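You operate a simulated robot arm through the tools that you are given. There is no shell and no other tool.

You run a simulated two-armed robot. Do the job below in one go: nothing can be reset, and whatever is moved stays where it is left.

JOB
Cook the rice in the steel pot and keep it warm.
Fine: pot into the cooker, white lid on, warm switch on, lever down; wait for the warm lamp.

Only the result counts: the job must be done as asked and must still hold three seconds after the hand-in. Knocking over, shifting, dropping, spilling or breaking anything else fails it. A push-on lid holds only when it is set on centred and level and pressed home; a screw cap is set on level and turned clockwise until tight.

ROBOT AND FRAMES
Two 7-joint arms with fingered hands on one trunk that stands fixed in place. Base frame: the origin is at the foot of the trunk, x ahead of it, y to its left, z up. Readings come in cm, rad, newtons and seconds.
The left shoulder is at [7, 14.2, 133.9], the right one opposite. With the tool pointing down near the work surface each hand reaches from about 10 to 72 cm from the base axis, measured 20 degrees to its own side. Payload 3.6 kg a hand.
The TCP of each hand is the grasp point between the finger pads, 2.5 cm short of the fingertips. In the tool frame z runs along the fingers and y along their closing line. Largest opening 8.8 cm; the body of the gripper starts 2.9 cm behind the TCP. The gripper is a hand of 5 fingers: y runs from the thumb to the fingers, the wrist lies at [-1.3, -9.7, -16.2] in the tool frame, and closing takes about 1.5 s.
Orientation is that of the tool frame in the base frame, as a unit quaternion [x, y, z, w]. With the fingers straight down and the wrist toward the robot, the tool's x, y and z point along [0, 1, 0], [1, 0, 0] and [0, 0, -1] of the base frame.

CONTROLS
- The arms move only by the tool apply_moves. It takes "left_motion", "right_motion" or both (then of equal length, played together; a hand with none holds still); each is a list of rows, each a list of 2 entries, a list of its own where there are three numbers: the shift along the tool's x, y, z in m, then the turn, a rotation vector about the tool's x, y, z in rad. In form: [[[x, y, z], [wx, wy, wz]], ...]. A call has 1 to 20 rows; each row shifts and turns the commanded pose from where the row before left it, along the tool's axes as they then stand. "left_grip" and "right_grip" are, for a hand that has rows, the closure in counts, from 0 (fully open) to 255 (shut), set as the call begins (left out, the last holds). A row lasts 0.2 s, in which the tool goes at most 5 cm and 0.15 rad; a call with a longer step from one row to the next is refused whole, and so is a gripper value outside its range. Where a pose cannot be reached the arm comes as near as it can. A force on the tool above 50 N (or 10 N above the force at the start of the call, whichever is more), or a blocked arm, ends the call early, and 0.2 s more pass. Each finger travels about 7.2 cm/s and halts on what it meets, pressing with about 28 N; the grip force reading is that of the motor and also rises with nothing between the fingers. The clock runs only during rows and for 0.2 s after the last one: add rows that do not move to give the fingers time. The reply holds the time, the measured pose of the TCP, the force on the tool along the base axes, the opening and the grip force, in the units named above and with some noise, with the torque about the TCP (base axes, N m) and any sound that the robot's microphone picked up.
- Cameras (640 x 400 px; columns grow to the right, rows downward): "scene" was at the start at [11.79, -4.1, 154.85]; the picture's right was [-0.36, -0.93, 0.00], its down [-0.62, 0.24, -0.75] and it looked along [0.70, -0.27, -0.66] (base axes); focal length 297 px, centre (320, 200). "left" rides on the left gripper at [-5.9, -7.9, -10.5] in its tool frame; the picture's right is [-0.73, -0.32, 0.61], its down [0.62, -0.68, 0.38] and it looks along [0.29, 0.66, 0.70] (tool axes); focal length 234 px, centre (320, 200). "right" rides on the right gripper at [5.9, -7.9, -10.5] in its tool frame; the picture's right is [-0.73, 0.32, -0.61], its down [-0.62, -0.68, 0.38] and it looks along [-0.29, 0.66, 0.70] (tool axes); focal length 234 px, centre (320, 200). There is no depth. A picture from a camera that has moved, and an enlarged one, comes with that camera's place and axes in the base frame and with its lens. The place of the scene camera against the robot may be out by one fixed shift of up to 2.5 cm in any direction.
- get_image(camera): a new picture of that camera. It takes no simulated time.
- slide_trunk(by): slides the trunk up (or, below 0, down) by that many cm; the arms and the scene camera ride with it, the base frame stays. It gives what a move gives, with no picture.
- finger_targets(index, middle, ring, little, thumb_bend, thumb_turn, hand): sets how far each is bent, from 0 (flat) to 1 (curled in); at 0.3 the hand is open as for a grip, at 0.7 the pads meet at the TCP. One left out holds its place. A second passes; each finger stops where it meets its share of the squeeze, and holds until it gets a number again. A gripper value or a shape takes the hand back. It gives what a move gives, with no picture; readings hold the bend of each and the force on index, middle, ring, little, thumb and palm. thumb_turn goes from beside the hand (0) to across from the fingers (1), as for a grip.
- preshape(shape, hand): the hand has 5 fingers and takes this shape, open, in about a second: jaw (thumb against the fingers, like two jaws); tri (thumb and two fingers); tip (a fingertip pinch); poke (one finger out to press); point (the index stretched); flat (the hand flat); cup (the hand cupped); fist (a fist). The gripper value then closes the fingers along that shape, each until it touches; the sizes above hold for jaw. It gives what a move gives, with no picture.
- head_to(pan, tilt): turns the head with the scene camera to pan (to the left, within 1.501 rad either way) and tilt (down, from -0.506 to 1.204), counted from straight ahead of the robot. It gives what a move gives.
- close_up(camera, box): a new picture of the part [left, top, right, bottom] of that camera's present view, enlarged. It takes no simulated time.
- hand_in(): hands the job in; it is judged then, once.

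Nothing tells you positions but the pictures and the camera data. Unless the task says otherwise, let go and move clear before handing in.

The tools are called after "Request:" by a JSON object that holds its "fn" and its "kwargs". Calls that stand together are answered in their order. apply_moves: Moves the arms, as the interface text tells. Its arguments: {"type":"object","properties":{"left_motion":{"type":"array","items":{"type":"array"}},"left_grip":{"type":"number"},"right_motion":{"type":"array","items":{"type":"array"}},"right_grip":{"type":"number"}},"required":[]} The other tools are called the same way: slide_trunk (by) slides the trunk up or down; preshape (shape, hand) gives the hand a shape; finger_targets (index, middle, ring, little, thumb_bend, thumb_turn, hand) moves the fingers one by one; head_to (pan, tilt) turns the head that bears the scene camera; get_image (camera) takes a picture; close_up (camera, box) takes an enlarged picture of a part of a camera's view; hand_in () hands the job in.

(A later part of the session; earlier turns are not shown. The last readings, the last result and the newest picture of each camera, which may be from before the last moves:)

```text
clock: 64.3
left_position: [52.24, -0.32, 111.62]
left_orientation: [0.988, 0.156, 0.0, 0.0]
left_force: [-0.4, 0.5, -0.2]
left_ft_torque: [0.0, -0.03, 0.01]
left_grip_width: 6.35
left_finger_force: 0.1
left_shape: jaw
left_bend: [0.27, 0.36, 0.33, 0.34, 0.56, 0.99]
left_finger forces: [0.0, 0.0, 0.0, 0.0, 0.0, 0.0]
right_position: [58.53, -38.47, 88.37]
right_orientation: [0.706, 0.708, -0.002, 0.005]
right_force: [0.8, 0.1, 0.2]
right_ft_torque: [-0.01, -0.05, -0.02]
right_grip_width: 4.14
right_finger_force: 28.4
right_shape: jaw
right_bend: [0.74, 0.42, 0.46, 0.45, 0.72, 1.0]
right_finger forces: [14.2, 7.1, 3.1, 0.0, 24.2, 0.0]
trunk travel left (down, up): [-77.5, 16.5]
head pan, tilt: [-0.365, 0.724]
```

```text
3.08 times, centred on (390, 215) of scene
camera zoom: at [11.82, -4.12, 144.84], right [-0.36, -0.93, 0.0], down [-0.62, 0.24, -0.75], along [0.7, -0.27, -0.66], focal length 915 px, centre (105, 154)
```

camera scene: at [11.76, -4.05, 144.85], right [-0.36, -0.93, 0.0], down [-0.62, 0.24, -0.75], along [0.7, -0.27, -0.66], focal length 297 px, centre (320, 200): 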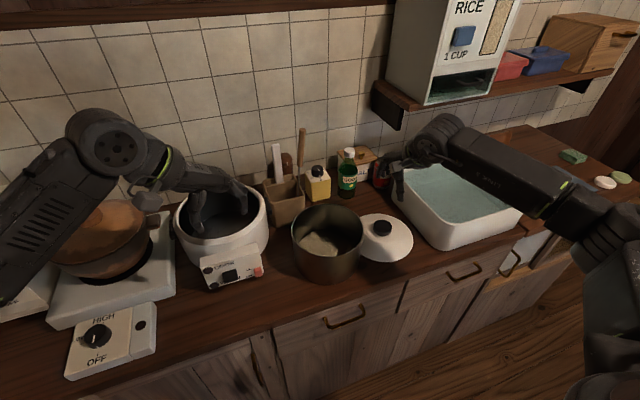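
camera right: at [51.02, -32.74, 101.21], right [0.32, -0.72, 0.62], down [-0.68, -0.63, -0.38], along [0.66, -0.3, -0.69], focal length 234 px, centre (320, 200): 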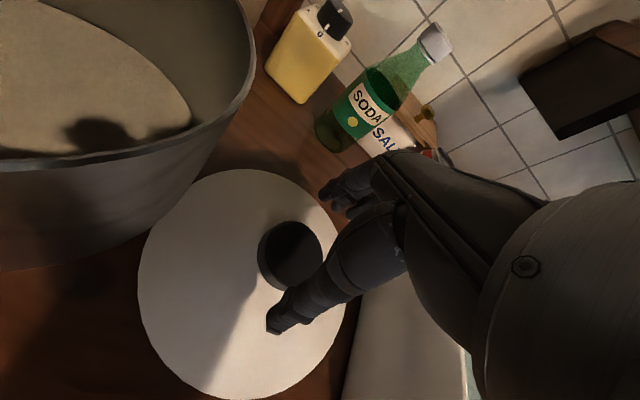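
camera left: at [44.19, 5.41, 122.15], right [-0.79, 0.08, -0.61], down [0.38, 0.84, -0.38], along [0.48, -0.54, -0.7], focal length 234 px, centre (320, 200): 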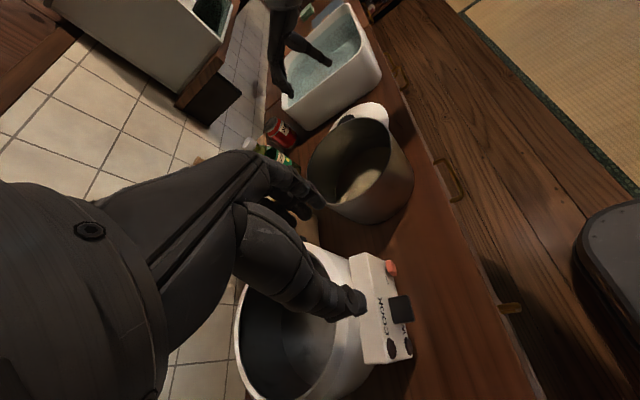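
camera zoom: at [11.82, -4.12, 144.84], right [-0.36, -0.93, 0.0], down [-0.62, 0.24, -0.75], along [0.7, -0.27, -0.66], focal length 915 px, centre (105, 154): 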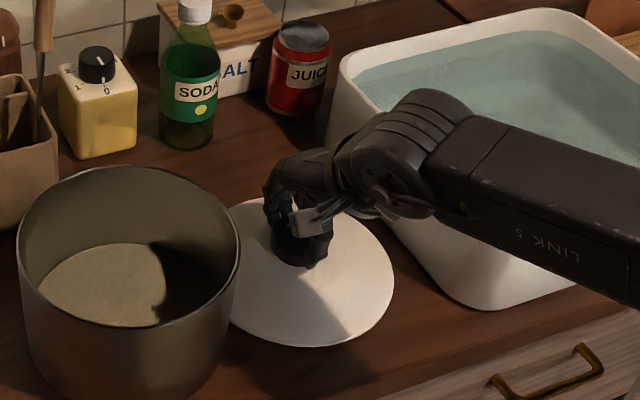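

The hand holds the knob with the opening at 4.1 cm. I'll lift the lid straight up.

Request:
{"fn": "apply_moves", "kwargs": {"right_motion": [[[0, 0, -0.005], [0, 0, 0]], [[0, 0, -0.01], [0, 0, 0]], [[0, 0, -0.015], [0, 0, 0]], [[0, 0, -0.02], [0, 0, 0]], [[0, 0, -0.025], [0, 0, 0]], [[0, 0, -0.03], [0, 0, 0]], [[0, 0, -0.03], [0, 0, 0]], [[0, 0, -0.025], [0, 0, 0]], [[0, 0, 0], [0, 0, 0]]]}}

Request:
{"fn": "get_image", "kwargs": {"camera": "right"}}

Request:
{"fn": "get_image", "kwargs": {"camera": "scene"}}

Request:
{"fn": "get_image", "kwargs": {"camera": "left"}}

```text
clock: 66.3
left_position: [52.27, -0.27, 111.59]
left_orientation: [0.988, 0.157, 0.0, 0.0]
left_force: [-0.8, 0.4, 0.6]
left_ft_torque: [-0.04, 0.05, 0.0]
left_grip_width: 6.36
left_finger_force: 0.0
left_shape: jaw
left_bend: [0.27, 0.36, 0.33, 0.34, 0.56, 0.99]
left_finger forces: [0.0, 0.0, 0.0, 0.0, 0.0, 0.0]
right_position: [58.39, -38.23, 104.25]
right_orientation: [0.707, 0.707, -0.004, 0.005]
right_force: [-0.5, -0.4, -1.3]
right_ft_torque: [0.0, 0.01, 0.0]
right_grip_width: 4.09
right_finger_force: 27.7
right_shape: jaw
right_bend: [0.74, 0.43, 0.46, 0.45, 0.72, 1.0]
right_finger forces: [14.5, 7.0, 3.5, 0.0, 24.3, 0.1]
trunk travel left (down, up): [-77.5, 16.5]
head pan, tilt: [-0.365, 0.724]
```

```text
taken
camera right: at [50.58, -32.29, 114.82], right [0.32, -0.72, 0.62], down [-0.68, -0.63, -0.38], along [0.66, -0.3, -0.69], focal length 234 px, centre (320, 200)
```

right: 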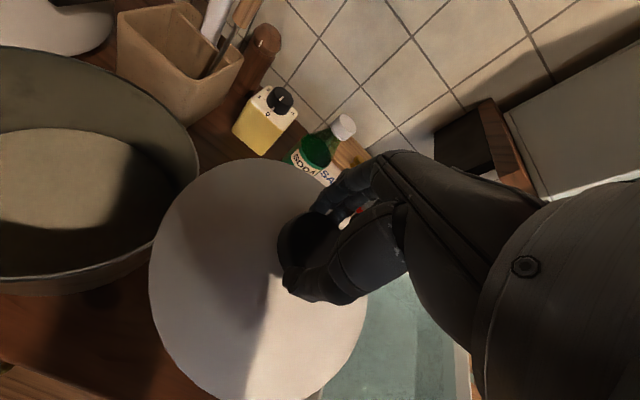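

```text
taken
camera scene: at [11.84, -4.15, 144.84], right [-0.36, -0.93, 0.0], down [-0.62, 0.24, -0.75], along [0.7, -0.27, -0.66], focal length 297 px, centre (320, 200)
```

scene: 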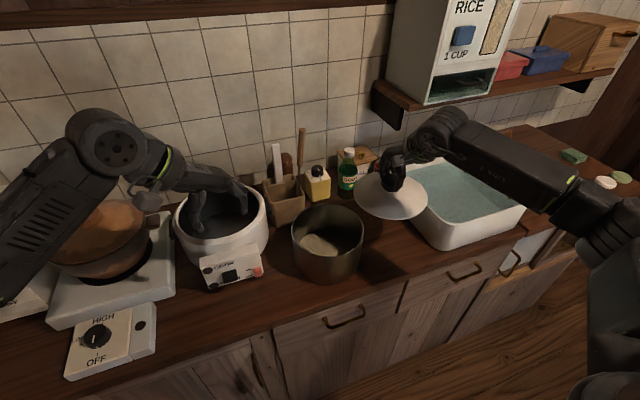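

```text
taken
camera left: at [44.26, 5.33, 122.12], right [-0.79, 0.08, -0.61], down [0.38, 0.84, -0.38], along [0.48, -0.54, -0.7], focal length 234 px, centre (320, 200)
```

left: 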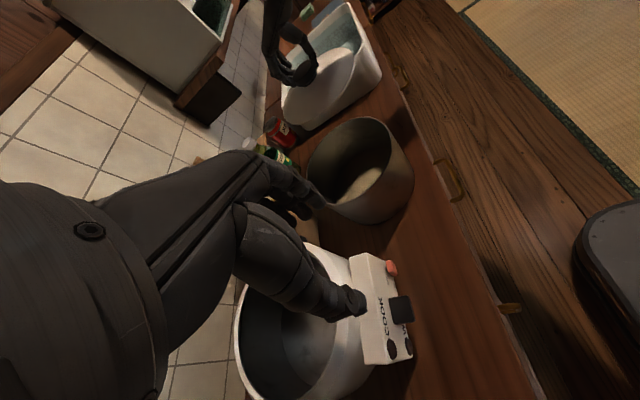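

The lid is up and weighs only about 0.13 kg. I'll zoom in to check it is level and see its underside.

Request:
{"fn": "close_up", "kwargs": {"camera": "left", "box": [240, 20, 420, 240]}}

Request:
{"fn": "close_up", "kwargs": {"camera": "scene", "box": [280, 130, 460, 290]}}

Request:
{"fn": "close_up", "kwargs": {"camera": "right", "box": [0, 20, 400, 400]}}

```text
1.82 times, centred on (330, 130) of left
camera zoom: at [44.26, 5.33, 122.12], right [-0.79, 0.08, -0.61], down [0.38, 0.84, -0.38], along [0.48, -0.54, -0.7], focal length 426 px, centre (302, 327)
```

zoom: 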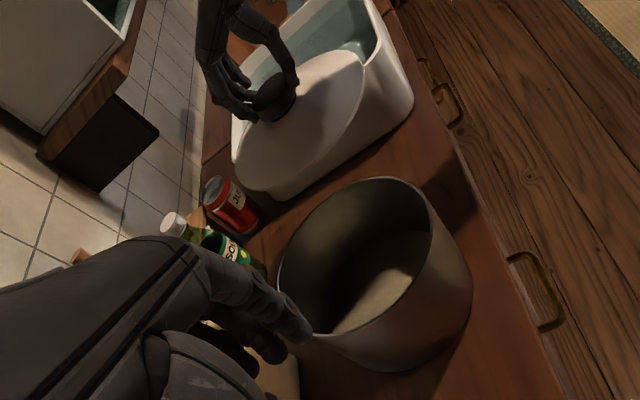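

```text
2.50 times, centred on (370, 210) of scene
camera zoom: at [11.84, -4.15, 144.84], right [-0.36, -0.93, 0.0], down [-0.62, 0.24, -0.75], along [0.7, -0.27, -0.66], focal length 743 px, centre (195, 175)
```

zoom: 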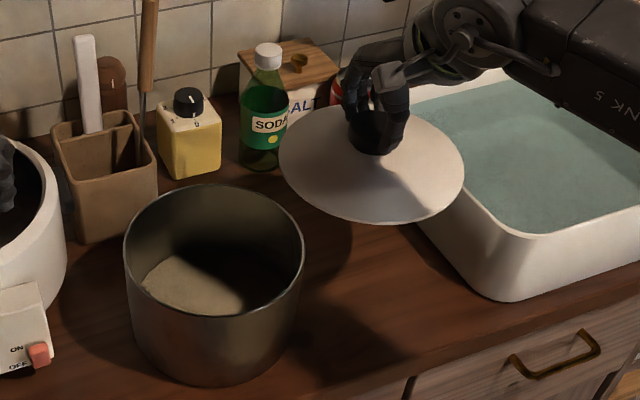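

```text
1.05 times, centred on (200, 210) of right (not enlarged: the box is as wide or as high as the picture)
camera zoom: at [50.58, -32.29, 114.82], right [0.32, -0.72, 0.62], down [-0.68, -0.63, -0.38], along [0.66, -0.3, -0.69], focal length 246 px, centre (446, 190)
```

zoom: 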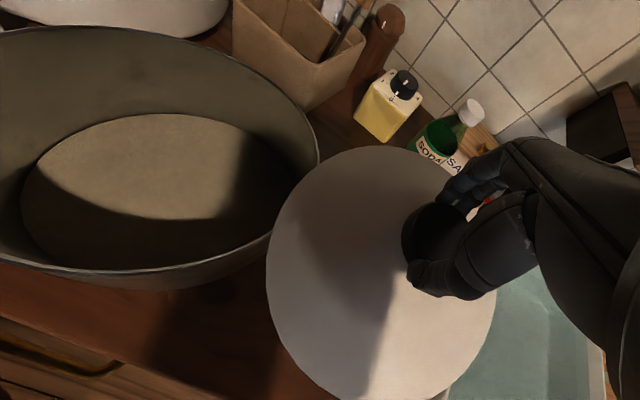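

The lid hangs level. I'll carry it over the pot, staying above the rim, then check the alignment.

Request:
{"fn": "apply_moves", "kwargs": {"right_motion": [[[0.0162, 0, 0], [0, 0, 0]], [[0.03, -0.001, 0], [0, 0, 0]], [[0.03, -0.001, 0], [0, 0, 0]], [[0.03, -0.002, 0], [0, 0, 0]], [[0.03, -0.002, 0], [0, 0, 0]], [[0.0165, -0.001, 0], [0, 0, 0]], [[0.01, 0, 0], [0, 0, 0]], [[0, 0, 0], [0, 0, 0]], [[0, 0, 0], [0, 0, 0]]]}}

Request:
{"fn": "get_image", "kwargs": {"camera": "right"}}

Request:
{"fn": "get_image", "kwargs": {"camera": "left"}}

Request:
{"fn": "close_up", "kwargs": {"camera": "scene", "box": [250, 150, 400, 300]}}

```text
clock: 68.3
left_position: [52.26, -0.32, 111.58]
left_orientation: [0.988, 0.156, 0.0, 0.0]
left_force: [-0.6, -0.2, -0.2]
left_ft_torque: [0.03, 0.0, 0.01]
left_grip_width: 6.34
left_finger_force: 0.1
left_shape: jaw
left_bend: [0.27, 0.36, 0.33, 0.34, 0.56, 0.99]
left_finger forces: [0.0, 0.0, 0.0, 0.1, 0.0, 0.1]
right_position: [57.78, -22.05, 104.21]
right_orientation: [0.707, 0.708, -0.003, 0.005]
right_force: [0.4, 0.7, -2.2]
right_ft_torque: [0.02, -0.01, -0.02]
right_grip_width: 4.1
right_finger_force: 27.5
right_shape: jaw
right_bend: [0.74, 0.43, 0.46, 0.45, 0.72, 1.0]
right_finger forces: [14.4, 7.1, 3.6, 0.0, 24.3, 0.0]
trunk travel left (down, up): [-77.5, 16.5]
head pan, tilt: [-0.365, 0.724]
```

```text
taken
camera right: at [49.82, -16.0, 114.64], right [0.32, -0.72, 0.62], down [-0.68, -0.63, -0.38], along [0.66, -0.3, -0.69], focal length 234 px, centre (320, 200)
```

right: 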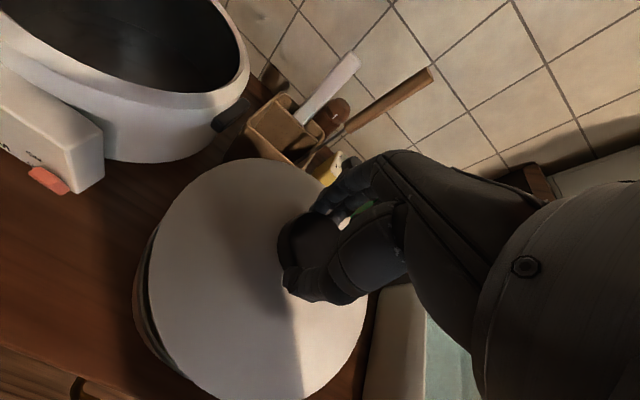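

```text
taken
camera left: at [44.25, 5.36, 122.13], right [-0.79, 0.08, -0.61], down [0.38, 0.84, -0.38], along [0.48, -0.54, -0.7], focal length 234 px, centre (320, 200)
```

left: 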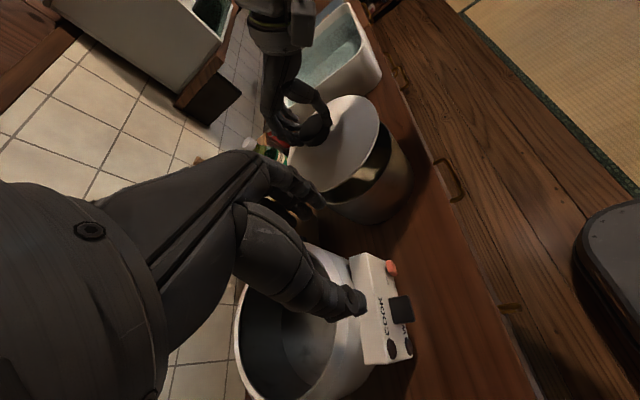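

```text
2.67 times, centred on (325, 225) of scene
camera zoom: at [11.82, -4.12, 144.84], right [-0.36, -0.93, 0.0], down [-0.62, 0.24, -0.75], along [0.7, -0.27, -0.66], focal length 793 px, centre (307, 133)
```

zoom: 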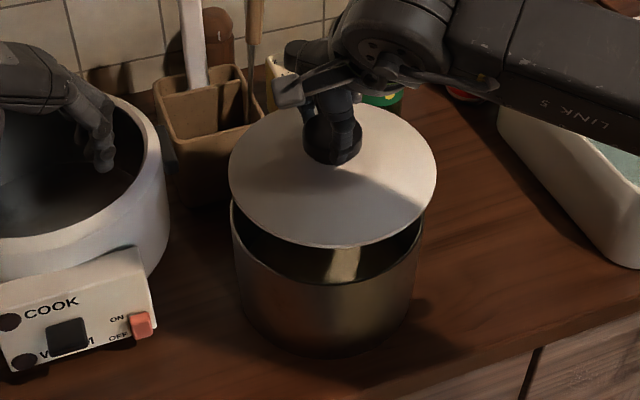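

The lid seems about 3–4 mm too far right of the pot centre, and otherwise aligned. I'll shift it and lower to just above the rim, then re-check.

Request:
{"fn": "apply_moves", "kwargs": {"right_motion": [[[0.0035, 0.001, 0.01], [0, 0, 0]], [[0, 0, 0.012], [0, 0, 0]], [[0, 0, 0.012], [0, 0, 0]], [[0, 0, 0.008], [0, 0, 0]], [[0, 0, 0], [0, 0, 0]]]}}

Request:
{"fn": "close_up", "kwargs": {"camera": "right", "box": [100, 120, 400, 400]}}

Request:
{"fn": "close_up", "kwargs": {"camera": "left", "box": [250, 70, 430, 240]}}

Request:
{"fn": "close_up", "kwargs": {"camera": "scene", "box": [270, 170, 390, 290]}}

```text
clock: 69.5
left_position: [52.19, -0.34, 111.73]
left_orientation: [0.988, 0.157, 0.0, 0.0]
left_force: [0.3, 0.2, 0.2]
left_ft_torque: [0.02, 0.01, 0.02]
left_grip_width: 6.37
left_finger_force: 0.1
left_shape: jaw
left_bend: [0.27, 0.36, 0.33, 0.34, 0.56, 0.99]
left_finger forces: [0.1, 0.0, 0.1, 0.0, 0.0, 0.0]
right_position: [57.87, -21.71, 100.05]
right_orientation: [0.707, 0.707, -0.002, 0.007]
right_force: [-1.2, 0.4, 2.6]
right_ft_torque: [0.0, -0.19, -0.03]
right_grip_width: 4.1
right_finger_force: 28.3
right_shape: jaw
right_bend: [0.74, 0.43, 0.46, 0.45, 0.72, 1.0]
right_finger forces: [14.6, 7.2, 3.8, 0.0, 25.9, 0.1]
trunk travel left (down, up): [-77.5, 16.5]
head pan, tilt: [-0.365, 0.724]
```

```text
1.43 times, centred on (250, 260) of right
camera zoom: at [50.02, -15.72, 110.45], right [0.32, -0.72, 0.62], down [-0.68, -0.63, -0.38], along [0.66, -0.3, -0.69], focal length 334 px, centre (420, 114)
```

zoom: 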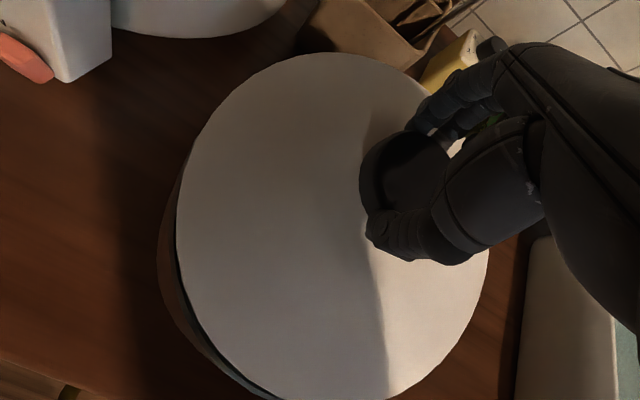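

```text
2.35 times, centred on (340, 155) of left
camera zoom: at [44.18, 5.37, 122.16], right [-0.79, 0.08, -0.61], down [0.38, 0.84, -0.38], along [0.48, -0.54, -0.7], focal length 551 px, centre (273, 306)
```

zoom: 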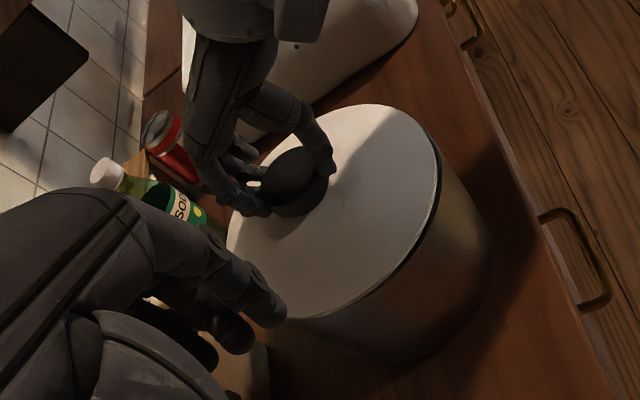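

```text
3.33 times, centred on (330, 230) of scene
camera zoom: at [11.74, -4.1, 144.86], right [-0.36, -0.93, 0.0], down [-0.62, 0.24, -0.75], along [0.7, -0.27, -0.66], focal length 991 px, centre (287, 100)
```

zoom: 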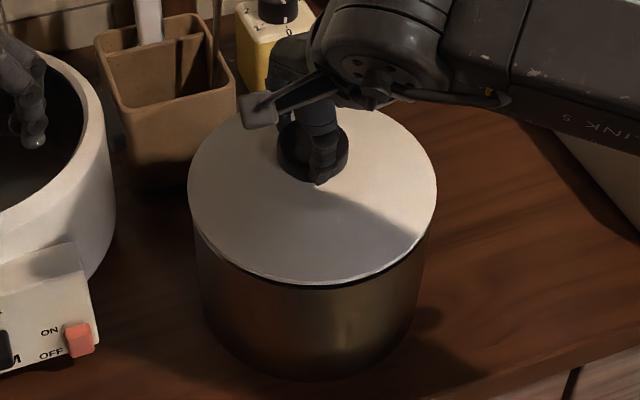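

The far edge of the lid has made light contact while the near side still has a small gap. I'll continue lowering gently in small steps so it settles flat.

Request:
{"fn": "apply_moves", "kwargs": {"right_motion": [[[0, 0, 0.002], [0, 0, 0]], [[0, 0, 0.002], [0, 0, 0]], [[0, 0, 0.002], [0, 0, 0]], [[0, 0, 0], [0, 0, 0]]]}}

Request:
{"fn": "close_up", "kwargs": {"camera": "left", "box": [250, 70, 430, 240]}}

Request:
{"fn": "close_up", "kwargs": {"camera": "scene", "box": [270, 170, 390, 290]}}

```text
clock: 70.5
left_position: [52.04, -0.27, 111.88]
left_orientation: [0.988, 0.156, 0.001, 0.001]
left_force: [0.0, -0.3, 0.2]
left_ft_torque: [0.04, -0.02, -0.02]
left_grip_width: 6.35
left_finger_force: 0.1
left_shape: jaw
left_bend: [0.27, 0.36, 0.33, 0.34, 0.56, 0.99]
left_finger forces: [0.1, 0.0, 0.0, 0.0, 0.1, 0.1]
right_position: [57.75, -21.62, 99.73]
right_orientation: [0.707, 0.708, -0.001, 0.008]
right_force: [3.2, -2.8, 22.7]
right_ft_torque: [-0.12, -0.46, 0.0]
right_grip_width: 4.14
right_finger_force: 28.4
right_shape: jaw
right_bend: [0.74, 0.42, 0.46, 0.45, 0.73, 1.0]
right_finger forces: [17.0, 9.2, 5.1, 0.0, 25.3, 0.0]
trunk travel left (down, up): [-77.5, 16.5]
head pan, tilt: [-0.365, 0.724]
```

```text
2.35 times, centred on (340, 155) of left
camera zoom: at [43.96, 5.43, 122.27], right [-0.79, 0.08, -0.61], down [0.38, 0.84, -0.38], along [0.48, -0.54, -0.69], focal length 551 px, centre (273, 306)
```

zoom: 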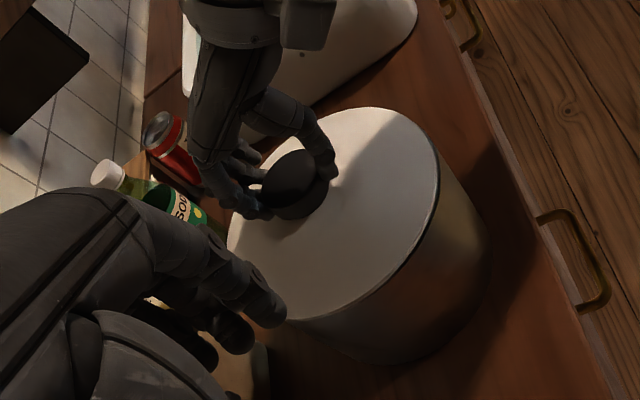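

```text
3.33 times, centred on (330, 230) of scene
camera zoom: at [11.47, -4.03, 144.9], right [-0.36, -0.93, 0.0], down [-0.62, 0.24, -0.75], along [0.7, -0.27, -0.66], focal length 991 px, centre (287, 100)
```

zoom: 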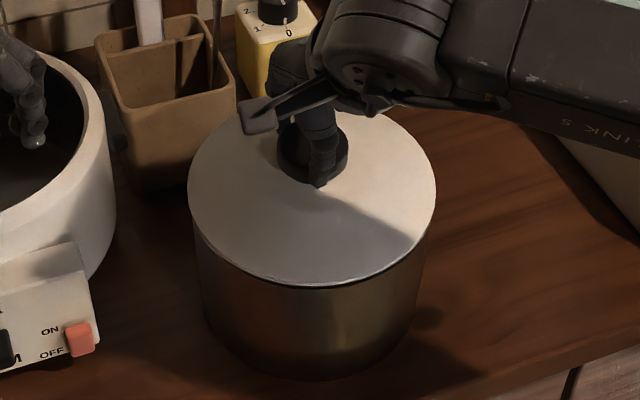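

The lid now sits flat and is being pressed with about 22 N. I'll press a touch more, then lift slightly to see whether the pot comes along.

Request:
{"fn": "apply_moves", "kwargs": {"right_motion": [[[0, 0, 0.0015], [0, 0, 0]], [[0, 0, 0.0015], [0, 0, 0]], [[0, 0, 0], [0, 0, 0]]]}}

Request:
{"fn": "apply_moves", "kwargs": {"right_motion": [[[0, 0, -0.003], [0, 0, 0]], [[0, 0, -0.003], [0, 0, 0]], [[0, 0, -0.004], [0, 0, 0]], [[0, 0, -0.004], [0, 0, 0]], [[0, 0, -0.004], [0, 0, 0]], [[0, 0, 0], [0, 0, 0]]]}}

Request:
{"fn": "close_up", "kwargs": {"camera": "scene", "box": [270, 170, 390, 290]}}

Request:
{"fn": "close_up", "kwargs": {"camera": "left", "box": [250, 70, 430, 240]}}

```text
clock: 71.3
left_position: [51.88, -0.01, 112.04]
left_orientation: [0.988, 0.155, 0.003, 0.002]
left_force: [-0.5, -0.1, 0.5]
left_ft_torque: [-0.01, 0.02, -0.05]
left_grip_width: 6.34
left_finger_force: 0.1
left_shape: jaw
left_bend: [0.27, 0.36, 0.33, 0.34, 0.56, 0.99]
left_finger forces: [0.1, 0.1, 0.0, 0.0, 0.1, 0.0]
right_position: [57.57, -21.62, 99.5]
right_orientation: [0.707, 0.707, 0.0, 0.009]
right_force: [5.3, -3.0, 39.5]
right_ft_torque: [-0.16, -0.71, -0.03]
right_grip_width: 4.31
right_finger_force: 28.1
right_shape: jaw
right_bend: [0.74, 0.4, 0.44, 0.45, 0.74, 1.0]
right_finger forces: [18.5, 10.7, 5.6, 0.0, 25.5, 0.0]
trunk travel left (down, up): [-77.5, 16.5]
head pan, tilt: [-0.365, 0.724]
```

```text
clock: 72.7
left_position: [52.22, -0.19, 111.66]
left_orientation: [0.988, 0.156, 0.0, 0.0]
left_force: [-1.5, 0.3, 0.5]
left_ft_torque: [-0.03, 0.0, -0.02]
left_grip_width: 6.37
left_finger_force: 0.1
left_shape: jaw
left_bend: [0.27, 0.36, 0.33, 0.34, 0.56, 0.99]
left_finger forces: [0.0, 0.0, 0.0, 0.1, 0.0, 0.1]
right_position: [57.96, -21.71, 100.91]
right_orientation: [0.707, 0.708, -0.004, 0.005]
right_force: [0.1, -0.1, -1.9]
right_ft_torque: [0.04, 0.01, 0.05]
right_grip_width: 4.15
right_finger_force: 28.2
right_shape: jaw
right_bend: [0.74, 0.42, 0.45, 0.45, 0.74, 1.0]
right_finger forces: [15.3, 7.8, 3.8, 0.0, 25.8, 0.0]
trunk travel left (down, up): [-77.5, 16.5]
head pan, tilt: [-0.365, 0.724]
```

```text
3.33 times, centred on (330, 230) of scene
camera zoom: at [11.84, -4.12, 144.84], right [-0.36, -0.93, 0.0], down [-0.62, 0.24, -0.75], along [0.7, -0.27, -0.66], focal length 991 px, centre (287, 100)
```

zoom: 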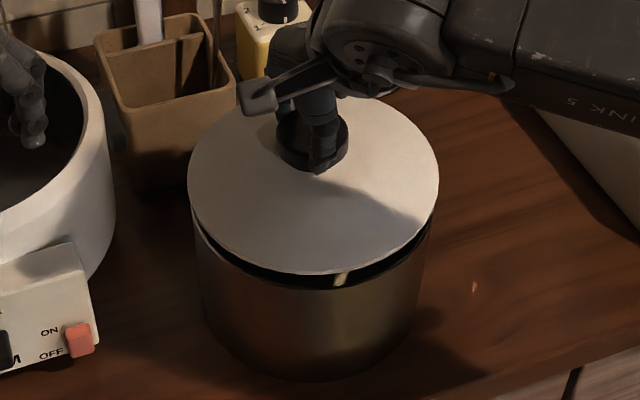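

```text
2.35 times, centred on (340, 155) of left
camera zoom: at [44.26, 5.36, 122.12], right [-0.79, 0.08, -0.61], down [0.38, 0.84, -0.38], along [0.48, -0.54, -0.7], focal length 551 px, centre (273, 306)
```

zoom: 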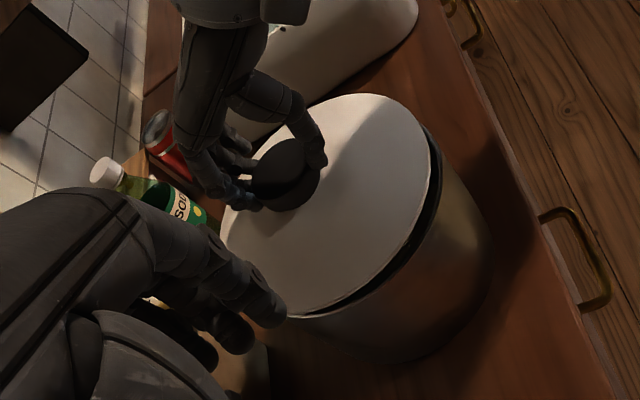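

The lid just rests and does not hold the pot, so the pot must be carried by its rim. I'll set the lid back down on the counter where it was, clear of the pot.

Request:
{"fn": "apply_moves", "kwargs": {"right_motion": [[[0, 0, -0.02], [0, 0, 0]], [[0, 0, -0.02], [0, 0, 0]], [[-0.02, 0, 0], [0, 0, 0]], [[-0.03, 0.002, 0], [0, 0, 0]], [[-0.03, 0.002, 0], [0, 0, 0]], [[-0.03, 0.002, 0], [0, 0, 0]], [[-0.03, 0, 0], [0, 0, 0]], [[-0.025, 0, 0], [0, 0, 0]], [[-0.013, 0, 0], [0, 0, 0]], [[0, 0, 0.03], [0, 0, 0]], [[0, 0, 0.03], [0, 0, 0]], [[0, 0, 0.03], [0, 0, 0]], [[0, 0, 0.03], [0, 0, 0]], [[0, 0, 0.02], [0, 0, 0]], [[0, 0, 0.01], [0, 0, 0]], [[0, 0, 0], [0, 0, 0]]]}}

Request:
{"fn": "close_up", "kwargs": {"camera": "scene", "box": [270, 150, 450, 290]}}

Request:
{"fn": "get_image", "kwargs": {"camera": "right"}}

```text
clock: 76.1
left_position: [52.23, -0.29, 111.66]
left_orientation: [0.988, 0.157, 0.0, 0.0]
left_force: [0.8, -1.2, 1.1]
left_ft_torque: [0.01, 0.02, -0.02]
left_grip_width: 6.36
left_finger_force: 0.0
left_shape: jaw
left_bend: [0.27, 0.36, 0.33, 0.34, 0.56, 0.99]
left_finger forces: [0.0, 0.1, 0.1, 0.0, 0.0, 0.1]
right_position: [58.58, -39.6, 90.03]
right_orientation: [0.707, 0.708, -0.004, 0.005]
right_force: [0.1, 1.0, -1.8]
right_ft_torque: [0.03, 0.0, 0.01]
right_grip_width: 4.12
right_finger_force: 27.6
right_shape: jaw
right_bend: [0.74, 0.42, 0.46, 0.45, 0.74, 1.0]
right_finger forces: [15.2, 7.9, 4.1, 0.1, 25.5, 0.0]
trunk travel left (down, up): [-77.5, 16.5]
head pan, tilt: [-0.365, 0.724]
```

```text
2.86 times, centred on (360, 220) of scene
camera zoom: at [11.82, -4.13, 144.84], right [-0.36, -0.93, 0.0], down [-0.62, 0.24, -0.75], along [0.7, -0.27, -0.66], focal length 849 px, centre (206, 143)
```

zoom: 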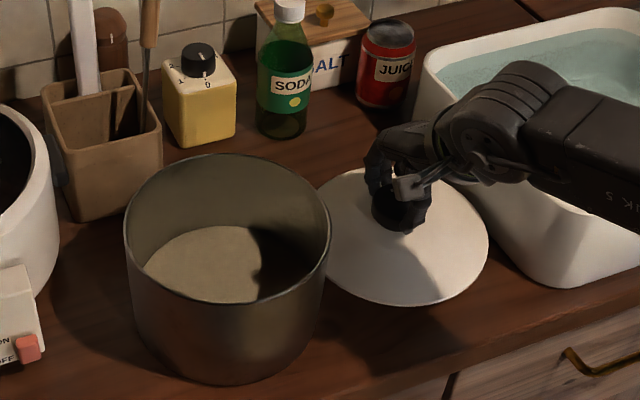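

```text
taken
camera right: at [50.74, -33.63, 100.51], right [0.32, -0.72, 0.62], down [-0.68, -0.63, -0.38], along [0.66, -0.3, -0.69], focal length 234 px, centre (320, 200)
```

right: 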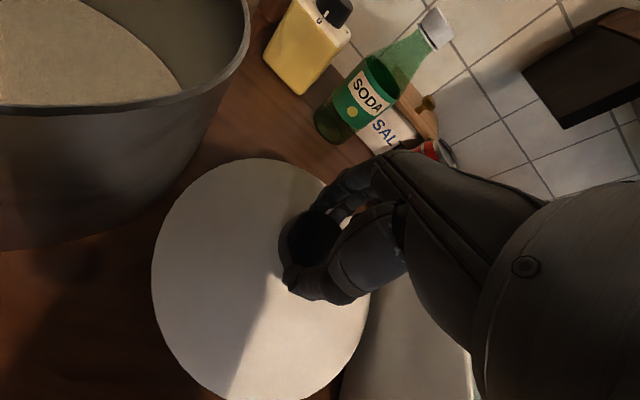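

The lid is just above the counter. I'll lower in small steps until it touches, then release.

Request:
{"fn": "apply_moves", "kwargs": {"right_motion": [[[0, 0, 0.004], [0, 0, 0]], [[0, 0, 0.004], [0, 0, 0]], [[0, 0, 0.003], [0, 0, 0]], [[0, 0, 0.003], [0, 0, 0]], [[0, 0, 0], [0, 0, 0]]]}}

```text
clock: 77.3
left_position: [52.28, -0.22, 111.71]
left_orientation: [0.988, 0.157, 0.0, 0.001]
left_force: [0.1, 0.2, 0.8]
left_ft_torque: [-0.01, -0.04, 0.01]
left_grip_width: 6.36
left_finger_force: 0.2
left_shape: jaw
left_bend: [0.27, 0.36, 0.33, 0.34, 0.56, 0.99]
left_finger forces: [0.0, 0.0, 0.0, 0.0, 0.1, 0.1]
right_position: [58.6, -39.73, 88.6]
right_orientation: [0.707, 0.708, -0.003, 0.005]
right_force: [0.2, -0.1, -1.5]
right_ft_torque: [0.01, 0.01, -0.01]
right_grip_width: 4.14
right_finger_force: 28.2
right_shape: jaw
right_bend: [0.74, 0.42, 0.46, 0.45, 0.74, 1.0]
right_finger forces: [15.2, 7.7, 4.2, 0.0, 25.5, 0.0]
trunk travel left (down, up): [-77.5, 16.5]
head pan, tilt: [-0.365, 0.724]
```

Request:
{"fn": "apply_moves", "kwargs": {"right_motion": [[[0, 0, 0.002], [0, 0, 0]], [[0, 0, 0.002], [0, 0, 0]], [[0, 0, 0], [0, 0, 0]]]}}

```text
clock: 78.1
left_position: [52.24, -0.19, 111.73]
left_orientation: [0.988, 0.157, 0.0, -0.001]
left_force: [-0.8, -0.7, 0.3]
left_ft_torque: [-0.01, 0.01, -0.02]
left_grip_width: 6.37
left_finger_force: 0.0
left_shape: jaw
left_bend: [0.27, 0.36, 0.33, 0.34, 0.56, 0.99]
left_finger forces: [0.0, 0.1, 0.0, 0.0, 0.0, 0.0]
right_position: [58.55, -39.68, 88.4]
right_orientation: [0.707, 0.707, -0.003, 0.006]
right_force: [0.9, -0.7, 2.9]
right_ft_torque: [0.0, 0.09, 0.01]
right_grip_width: 4.15
right_finger_force: 27.8
right_shape: jaw
right_bend: [0.74, 0.42, 0.46, 0.45, 0.74, 1.0]
right_finger forces: [15.6, 7.9, 4.4, 0.0, 25.1, 0.1]
trunk travel left (down, up): [-77.5, 16.5]
head pan, tilt: [-0.365, 0.724]
```

Contact with the counter is confirmed. Releasing the lid and rising.

Request:
{"fn": "apply_moves", "kwargs": {"right_motion": [[[0, 0, 0], [0, 0, 0]], [[0, 0, 0], [0, 0, 0]], [[0, 0, 0], [0, 0, 0]], [[0, 0, 0], [0, 0, 0]], [[0, 0, -0.01], [0, 0, 0]], [[0, 0, -0.02], [0, 0, 0]], [[0, 0, -0.04], [0, 0, 0]], [[0, 0, -0.045], [0, 0, 0]], [[0, 0, -0.045], [0, 0, 0]], [[0, 0, -0.045], [0, 0, 0]], [[0, 0, -0.045], [0, 0, 0]], [[0, 0, 0], [0, 0, 0]]], "right_grip": 20}}

Request:
{"fn": "get_image", "kwargs": {"camera": "scene"}}

Request:
{"fn": "get_image", "kwargs": {"camera": "right"}}

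```text
clock: 80.7
left_position: [52.31, -0.25, 111.53]
left_orientation: [0.988, 0.157, 0.0, 0.0]
left_force: [0.4, -0.2, 0.0]
left_ft_torque: [-0.04, 0.02, 0.02]
left_grip_width: 6.39
left_finger_force: 0.0
left_shape: jaw
left_bend: [0.27, 0.36, 0.33, 0.34, 0.56, 0.99]
left_finger forces: [0.1, 0.0, 0.0, 0.0, 0.0, 0.0]
right_position: [58.28, -39.16, 113.48]
right_orientation: [0.707, 0.708, -0.003, 0.006]
right_force: [-0.2, -0.5, -0.6]
right_ft_torque: [-0.01, 0.03, -0.01]
right_grip_width: 8.09
right_finger_force: 0.1
right_shape: jaw
right_bend: [0.31, 0.31, 0.3, 0.31, 0.32, 0.98]
right_finger forces: [0.0, 0.0, 0.0, 0.1, 0.0, 0.0]
trunk travel left (down, up): [-77.5, 16.5]
head pan, tilt: [-0.365, 0.724]
```

```text
taken
camera scene: at [11.8, -4.14, 144.84], right [-0.36, -0.93, 0.0], down [-0.62, 0.24, -0.75], along [0.7, -0.27, -0.66], focal length 297 px, centre (320, 200)
```

scene: 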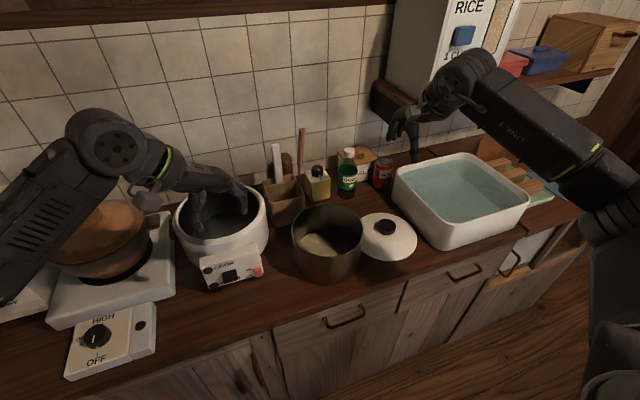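

```text
taken
camera right: at [50.37, -33.26, 123.91], right [0.32, -0.72, 0.62], down [-0.68, -0.63, -0.38], along [0.66, -0.3, -0.69], focal length 234 px, centre (320, 200)
```

right: 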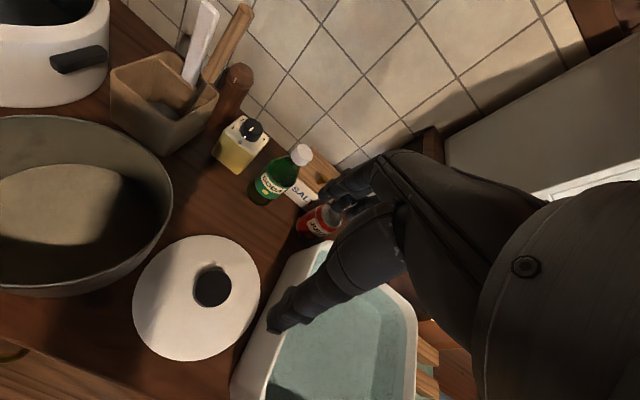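

The lid is back on the counter. I suspect the right wrist's turning limit depends on how far the hand is below the shoulder, so I'll raise the trunk fully and test again.

Request:
{"fn": "slide_trunk", "kwargs": {"by": 16.5}}

Request:
{"fn": "apply_moves", "kwargs": {"right_motion": [[[0.03, -0.015, 0.03], [0, 0, 0]], [[0.03, -0.015, 0.03], [0, 0, 0]], [[0.03, -0.015, 0.03], [0, 0, 0]], [[0.03, -0.015, 0.03], [0, 0, 0]], [[0.02, -0.01, 0.03], [0, 0, 0]], [[0.01, 0, 0.03], [0, 0, 0]], [[0, 0, 0], [0, 0, -0.1496]], [[0, 0, 0], [0, 0, -0.1496]], [[0, 0, 0], [0, 0, -0.1496]], [[0, 0, 0], [0, 0, -0.1496]], [[0, 0, 0], [0, 0, -0.1496]], [[0, 0, 0], [0, 0, -0.1496]], [[0, 0, 0], [0, 0, -0.1496]], [[0, 0, 0], [0, 0, 0]]]}}

Request:
{"fn": "get_image", "kwargs": {"camera": "scene"}}

```text
clock: 82.6
left_position: [52.3, -0.27, 128.08]
left_orientation: [0.988, 0.156, -0.001, 0.0]
left_force: [-0.3, -0.6, 0.0]
left_ft_torque: [-0.02, 0.0, -0.05]
left_grip_width: 6.38
left_finger_force: 0.0
left_shape: jaw
left_bend: [0.27, 0.36, 0.33, 0.34, 0.56, 0.99]
left_finger forces: [0.0, 0.0, 0.1, 0.0, 0.0, 0.1]
right_position: [58.38, -39.18, 129.8]
right_orientation: [0.706, 0.708, -0.004, 0.005]
right_force: [0.3, -0.5, 0.5]
right_ft_torque: [-0.01, -0.03, 0.01]
right_grip_width: 8.09
right_finger_force: 0.1
right_shape: jaw
right_bend: [0.31, 0.31, 0.3, 0.31, 0.32, 0.98]
right_finger forces: [0.0, 0.0, 0.0, 0.1, 0.0, 0.0]
trunk travel left (down, up): [-94.0, 0.0]
head pan, tilt: [-0.365, 0.724]
```

```text
clock: 85.6
left_position: [52.23, -0.18, 128.19]
left_orientation: [0.988, 0.157, 0.0, 0.0]
left_force: [0.1, -0.3, -0.4]
left_ft_torque: [-0.02, -0.03, 0.0]
left_grip_width: 6.36
left_finger_force: 0.1
left_shape: jaw
left_bend: [0.27, 0.36, 0.33, 0.34, 0.56, 0.99]
left_finger forces: [0.0, 0.1, 0.1, 0.0, 0.1, 0.1]
right_position: [47.71, -16.66, 111.34]
right_orientation: [0.303, 0.953, 0.011, 0.001]
right_force: [0.3, -0.7, -0.4]
right_ft_torque: [0.0, -0.03, 0.01]
right_grip_width: 8.11
right_finger_force: 0.1
right_shape: jaw
right_bend: [0.31, 0.31, 0.3, 0.31, 0.31, 0.98]
right_finger forces: [0.1, 0.0, 0.0, 0.0, 0.0, 0.1]
right hand out of reach, approached as far as the arm can: row 11, 12, 13
trunk travel left (down, up): [-94.0, 0.0]
head pan, tilt: [-0.365, 0.724]
```

```text
taken
camera scene: at [11.92, -4.02, 161.34], right [-0.36, -0.93, 0.0], down [-0.62, 0.24, -0.75], along [0.7, -0.27, -0.66], focal length 297 px, centre (320, 200)
```

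scene: 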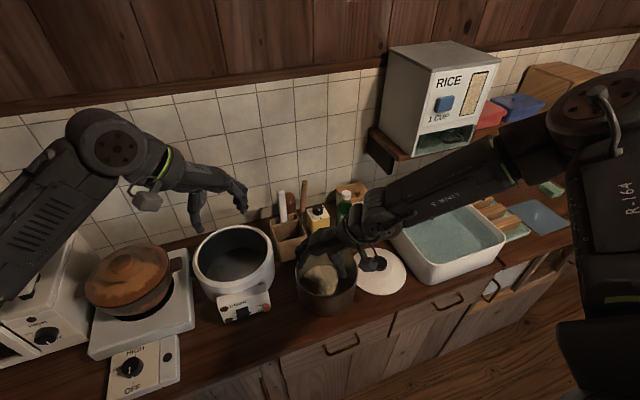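

Raising the trunk helps, since the right hand now turns to about 55 degrees there. I'll test it above the right side of the pot.

Request:
{"fn": "apply_moves", "kwargs": {"right_motion": [[[-0.0243, -0.0139, 0.004], [0, 0, 0]], [[-0.0243, -0.0139, 0.004], [0, 0, 0]], [[-0.0243, -0.0139, 0.004], [0, 0, 0]], [[-0.0243, -0.0139, 0.004], [0, 0, 0]], [[-0.0243, -0.0139, 0.004], [0, 0, 0]], [[0, 0, 0.02], [0, 0, 0]], [[0, 0, 0.02], [0, 0, 0]], [[0, 0, 0], [0, 0, -0.1]], [[0, 0, 0], [0, 0, -0.1]], [[0, 0, 0], [0, 0, -0.1]], [[0, 0, 0], [0, 0, 0]]]}}

Request:
{"fn": "get_image", "kwargs": {"camera": "scene"}}

Request:
{"fn": "get_image", "kwargs": {"camera": "right"}}

```text
clock: 88.0
left_position: [52.25, -0.46, 128.16]
left_orientation: [0.988, 0.156, 0.0, 0.0]
left_force: [0.1, -0.1, 0.5]
left_ft_torque: [0.01, 0.04, 0.0]
left_grip_width: 6.37
left_finger_force: 0.1
left_shape: jaw
left_bend: [0.27, 0.36, 0.33, 0.34, 0.56, 0.99]
left_finger forces: [0.0, 0.0, 0.0, 0.1, 0.1, 0.0]
right_position: [43.56, -12.07, 105.67]
right_orientation: [0.177, 0.984, 0.012, 0.001]
right_force: [0.2, 0.5, 0.0]
right_ft_torque: [-0.03, 0.0, 0.02]
right_grip_width: 8.1
right_finger_force: 0.1
right_shape: jaw
right_bend: [0.31, 0.31, 0.3, 0.31, 0.31, 0.98]
right_finger forces: [0.1, 0.0, 0.0, 0.0, 0.1, 0.0]
right hand out of reach, approached as far as the arm can: row 1, 2, 3, 4, 5, 8, 9, 10
trunk travel left (down, up): [-94.0, 0.0]
head pan, tilt: [-0.365, 0.724]
```

```text
taken
camera scene: at [11.81, -4.21, 161.34], right [-0.36, -0.93, 0.0], down [-0.62, 0.24, -0.75], along [0.7, -0.27, -0.66], focal length 297 px, centre (320, 200)
```

scene: 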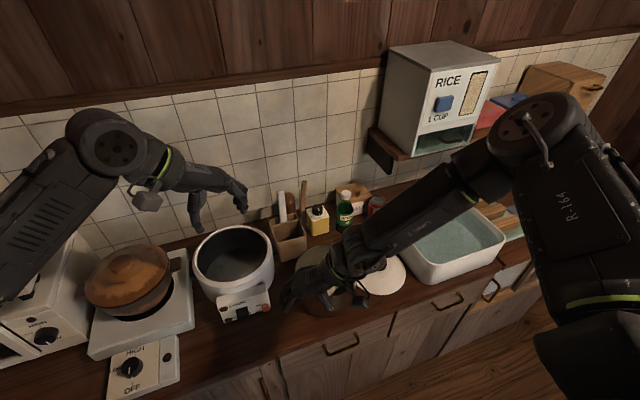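

```text
taken
camera right: at [35.22, -17.65, 116.09], right [0.79, 0.03, 0.61], down [0.35, -0.85, -0.4], along [0.51, 0.53, -0.68], focal length 234 px, centre (320, 200)
```

right: 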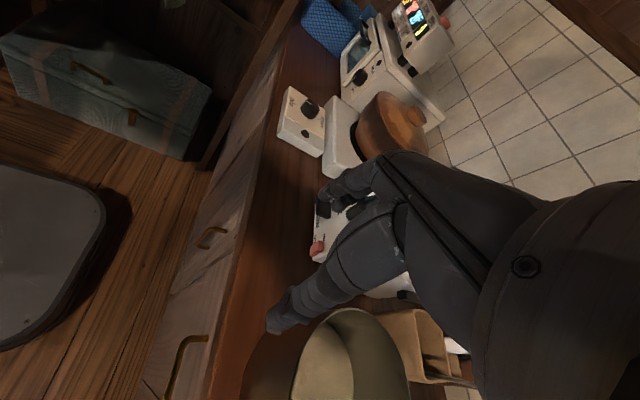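

That drifted rather than moved. To see whether this is a true workspace limit or just the right arm's posture, I'll test the left arm at the mirrored location, high above the stove.

Request:
{"fn": "apply_moves", "kwargs": {"left_motion": [[[0.0097, -0.0285, 0], [0, 0, 0]], [[0.0097, -0.0285, 0], [0, 0, 0]], [[0.0097, -0.0285, 0], [0, 0, 0]], [[0.0097, -0.0285, 0], [0, 0, 0]], [[0.0097, -0.0285, 0], [0, 0, 0]], [[0.0097, -0.0285, 0], [0, 0, 0]], [[0.0097, -0.0285, 0], [0, 0, 0]], [[0.0097, -0.0285, 0], [0, 0, 0]], [[0.0097, -0.0285, 0], [0, 0, 0]], [[0.0097, -0.0285, 0], [0, 0, 0]], [[0, 0, 0], [0, 0, 0]]]}}

Request:
{"fn": "get_image", "kwargs": {"camera": "scene"}}

```text
clock: 90.4
left_position: [52.59, 29.96, 128.28]
left_orientation: [0.988, 0.156, 0.0, 0.0]
left_force: [-0.2, 0.2, 0.5]
left_ft_torque: [-0.01, 0.02, -0.01]
left_grip_width: 6.37
left_finger_force: 0.0
left_shape: jaw
left_bend: [0.27, 0.36, 0.33, 0.34, 0.56, 0.99]
left_finger forces: [0.0, 0.1, 0.0, 0.0, 0.1, 0.1]
right_position: [43.5, -12.08, 105.78]
right_orientation: [0.178, 0.984, 0.012, 0.0]
right_force: [0.6, 0.3, 0.4]
right_ft_torque: [0.02, 0.05, -0.04]
right_grip_width: 8.09
right_finger_force: 0.0
right_shape: jaw
right_bend: [0.31, 0.31, 0.3, 0.31, 0.31, 0.98]
right_finger forces: [0.0, 0.0, 0.0, 0.1, 0.1, 0.1]
trunk travel left (down, up): [-94.0, 0.0]
head pan, tilt: [-0.365, 0.724]
```

```text
taken
camera scene: at [11.81, -4.12, 161.34], right [-0.36, -0.93, 0.0], down [-0.62, 0.24, -0.75], along [0.7, -0.27, -0.66], focal length 297 px, centre (320, 200)
```

scene: 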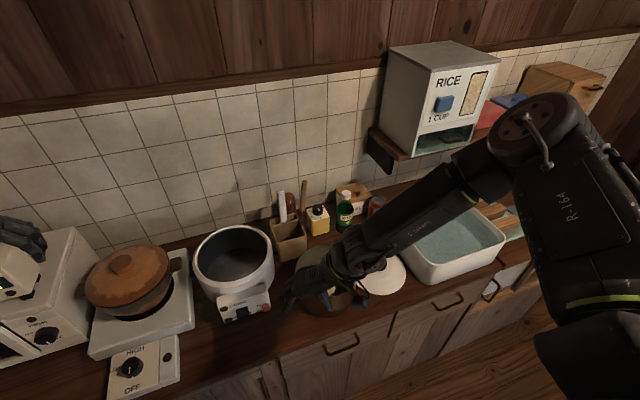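

The left arm reaches the mirrored spot easily at -72 degrees, so the right arm is simply in a bad posture. I'll look at both arms' postures by turning the head.

Request:
{"fn": "head_to", "kwargs": {"pan": 0.6, "tilt": 0.6}}

Request:
{"fn": "get_image", "kwargs": {"camera": "scene"}}

Request:
{"fn": "head_to", "kwargs": {"pan": -0.6, "tilt": 0.6}}

Request:
{"fn": "get_image", "kwargs": {"camera": "scene"}}

```text
clock: 91.6
left_position: [52.64, 29.93, 128.22]
left_orientation: [0.988, 0.156, 0.001, 0.0]
left_force: [0.2, -0.4, 0.3]
left_ft_torque: [0.0, -0.02, -0.01]
left_grip_width: 6.35
left_finger_force: 0.1
left_shape: jaw
left_bend: [0.27, 0.36, 0.33, 0.34, 0.56, 0.99]
left_finger forces: [0.0, 0.0, 0.0, 0.0, 0.0, 0.1]
right_position: [43.43, -11.97, 105.69]
right_orientation: [0.178, 0.984, 0.012, -0.001]
right_force: [-0.8, -0.4, 0.1]
right_ft_torque: [-0.01, 0.0, -0.02]
right_grip_width: 8.1
right_finger_force: 0.1
right_shape: jaw
right_bend: [0.31, 0.31, 0.3, 0.31, 0.31, 0.98]
right_finger forces: [0.0, 0.0, 0.0, 0.1, 0.1, 0.0]
trunk travel left (down, up): [-94.0, 0.0]
head pan, tilt: [0.6, 0.6]
```

```text
taken
camera scene: at [11.25, 3.89, 162.41], right [0.56, -0.83, 0.0], down [-0.47, -0.32, -0.82], along [0.68, 0.47, -0.57], focal length 297 px, centre (320, 200)
```

scene: 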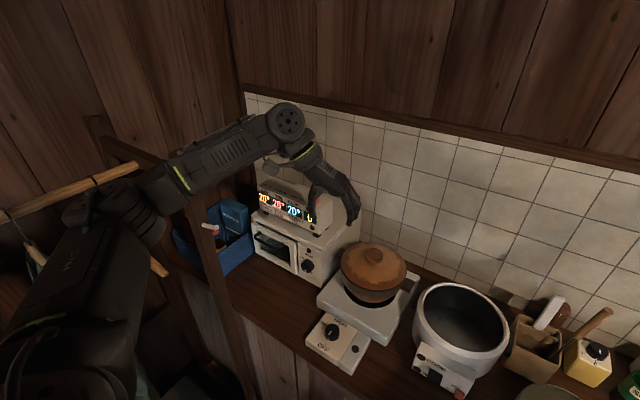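

```text
clock: 93.0
left_position: [52.53, 29.81, 128.16]
left_orientation: [0.988, 0.156, 0.0, -0.001]
left_force: [0.8, 0.0, 0.4]
left_ft_torque: [-0.01, -0.02, -0.01]
left_grip_width: 6.38
left_finger_force: 0.2
left_shape: jaw
left_bend: [0.27, 0.36, 0.33, 0.34, 0.56, 0.99]
left_finger forces: [0.0, 0.1, 0.0, 0.1, 0.0, 0.1]
right_position: [43.44, -12.06, 105.7]
right_orientation: [0.178, 0.984, 0.012, 0.0]
right_force: [0.5, -0.3, -0.3]
right_ft_torque: [0.0, 0.01, -0.02]
right_grip_width: 8.09
right_finger_force: 0.1
right_shape: jaw
right_bend: [0.31, 0.31, 0.3, 0.31, 0.31, 0.98]
right_finger forces: [0.0, 0.0, 0.0, 0.0, 0.1, 0.0]
trunk travel left (down, up): [-94.0, 0.0]
head pan, tilt: [-0.6, 0.6]
```

```text
taken
camera scene: at [11.25, -6.08, 162.41], right [-0.56, -0.83, 0.0], down [-0.47, 0.32, -0.82], along [0.68, -0.47, -0.57], focal length 297 px, centre (320, 200)
```

scene: 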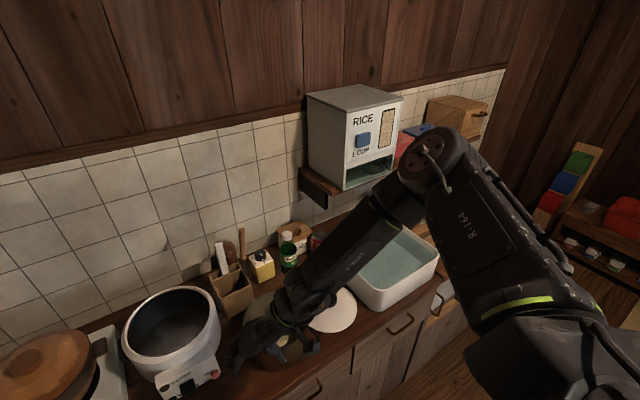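

The left arm has its elbow low, while the right has it raised high, which is what limits it. I'll unwind the right hand, lift it well above shoulder height so the elbow drops, then come down again.

Request:
{"fn": "apply_moves", "kwargs": {"right_motion": [[[0, 0, -0.03], [0, 0, 0.135]], [[0, 0, -0.03], [0, 0, 0.135]], [[0, 0, -0.03], [0, 0, 0.135]], [[0, 0, -0.03], [0, 0, 0.135]], [[0, 0, -0.04], [0, 0, 0.135]], [[0, 0, -0.04], [0, 0, 0.135]], [[0, 0, -0.04], [0, 0, 0.135]], [[0, 0, -0.04], [0, 0, 0.135]], [[0, 0, -0.04], [0, 0, 0.135]], [[-0.02, 0, -0.04], [0, 0, 0]], [[-0.02, 0, -0.04], [0, 0, 0]], [[-0.02, 0, -0.04], [0, 0, 0]], [[-0.02, 0, -0.04], [0, 0, 0]], [[0, 0, 0], [0, 0, 0]]]}}

Request:
{"fn": "get_image", "kwargs": {"camera": "scene"}}

```text
clock: 96.0
left_position: [52.68, 29.92, 128.26]
left_orientation: [0.988, 0.157, -0.001, 0.0]
left_force: [0.6, -0.5, 0.9]
left_ft_torque: [-0.02, 0.03, -0.01]
left_grip_width: 6.38
left_finger_force: 0.1
left_shape: jaw
left_bend: [0.27, 0.36, 0.33, 0.34, 0.56, 0.99]
left_finger forces: [0.0, 0.1, 0.0, 0.0, 0.0, 0.1]
right_position: [43.31, -21.11, 153.54]
right_orientation: [0.707, 0.707, 0.011, -0.007]
right_force: [0.5, -0.5, 0.7]
right_ft_torque: [-0.02, 0.01, 0.03]
right_grip_width: 8.08
right_finger_force: 0.0
right_shape: jaw
right_bend: [0.31, 0.31, 0.3, 0.31, 0.31, 0.98]
right_finger forces: [0.0, 0.1, 0.1, 0.0, 0.0, 0.0]
trunk travel left (down, up): [-94.0, 0.0]
head pan, tilt: [-0.6, 0.6]
```

```text
taken
camera scene: at [11.28, -6.14, 162.41], right [-0.56, -0.83, 0.0], down [-0.47, 0.32, -0.82], along [0.68, -0.47, -0.57], focal length 297 px, centre (320, 200)
```

scene: 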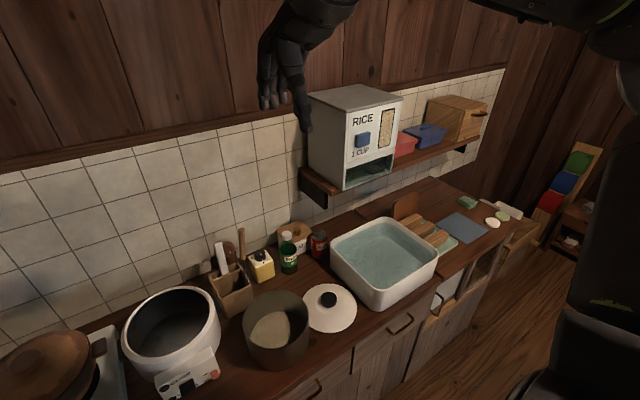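

The elbow stays high. I'll bring the right hand back to its original home pose and then follow the exact mirror of the left hand's path at the same height relative to the shoulder.

Request:
{"fn": "apply_moves", "kwargs": {"right_motion": [[[-0.02, -0.015, 0.04], [0.0057, -0.0255, 0]], [[-0.02, -0.015, 0.04], [0, 0, 0]], [[-0.018, -0.013, 0.04], [0, 0, 0]], [[-0.018, -0.013, 0.043], [0, 0, 0]], [[0, 0, 0], [0, 0, 0]], [[0, 0, 0], [0, 0, 0]]]}}

Request:
{"fn": "get_image", "kwargs": {"camera": "scene"}}

Request:
{"fn": "get_image", "kwargs": {"camera": "left"}}

```text
clock: 97.4
left_position: [52.41, 30.0, 128.28]
left_orientation: [0.988, 0.156, -0.001, -0.001]
left_force: [0.3, 0.4, 0.5]
left_ft_torque: [-0.01, 0.02, 0.02]
left_grip_width: 6.38
left_finger_force: 0.1
left_shape: jaw
left_bend: [0.27, 0.36, 0.33, 0.34, 0.56, 0.99]
left_finger forces: [0.0, 0.0, 0.0, 0.0, 0.0, 0.0]
right_position: [38.17, -28.33, 137.14]
right_orientation: [0.708, 0.706, -0.001, 0.001]
right_force: [0.3, -0.9, 0.1]
right_ft_torque: [0.01, 0.04, 0.0]
right_grip_width: 8.09
right_finger_force: 0.0
right_shape: jaw
right_bend: [0.31, 0.31, 0.3, 0.31, 0.31, 0.98]
right_finger forces: [0.0, 0.0, 0.0, 0.1, 0.0, 0.0]
right hand out of reach, approached as far as the arm can: row 4
trunk travel left (down, up): [-94.0, 0.0]
head pan, tilt: [-0.6, 0.6]
```

```text
taken
camera scene: at [11.24, -6.01, 162.41], right [-0.56, -0.83, 0.0], down [-0.47, 0.32, -0.83], along [0.68, -0.47, -0.56], focal length 297 px, centre (320, 200)
```

scene: 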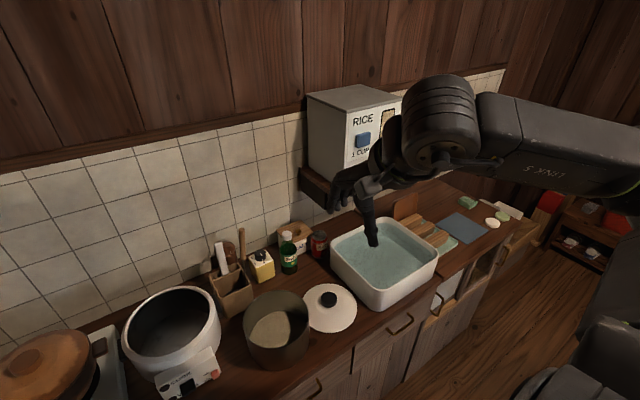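

```text
taken
camera left: at [44.57, 35.54, 138.77], right [-0.79, 0.08, -0.61], down [0.38, 0.84, -0.38], along [0.48, -0.54, -0.7], focal length 234 px, centre (320, 200)
```

left: 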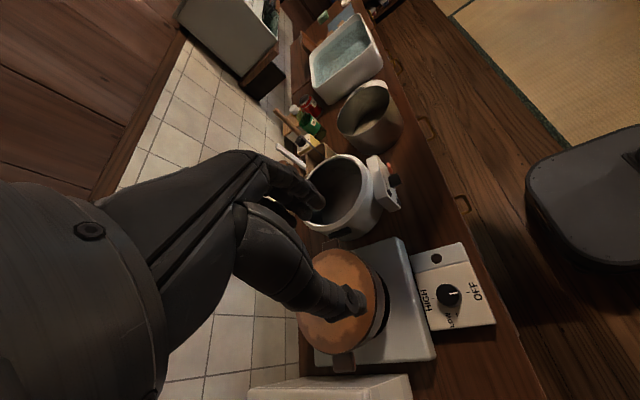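

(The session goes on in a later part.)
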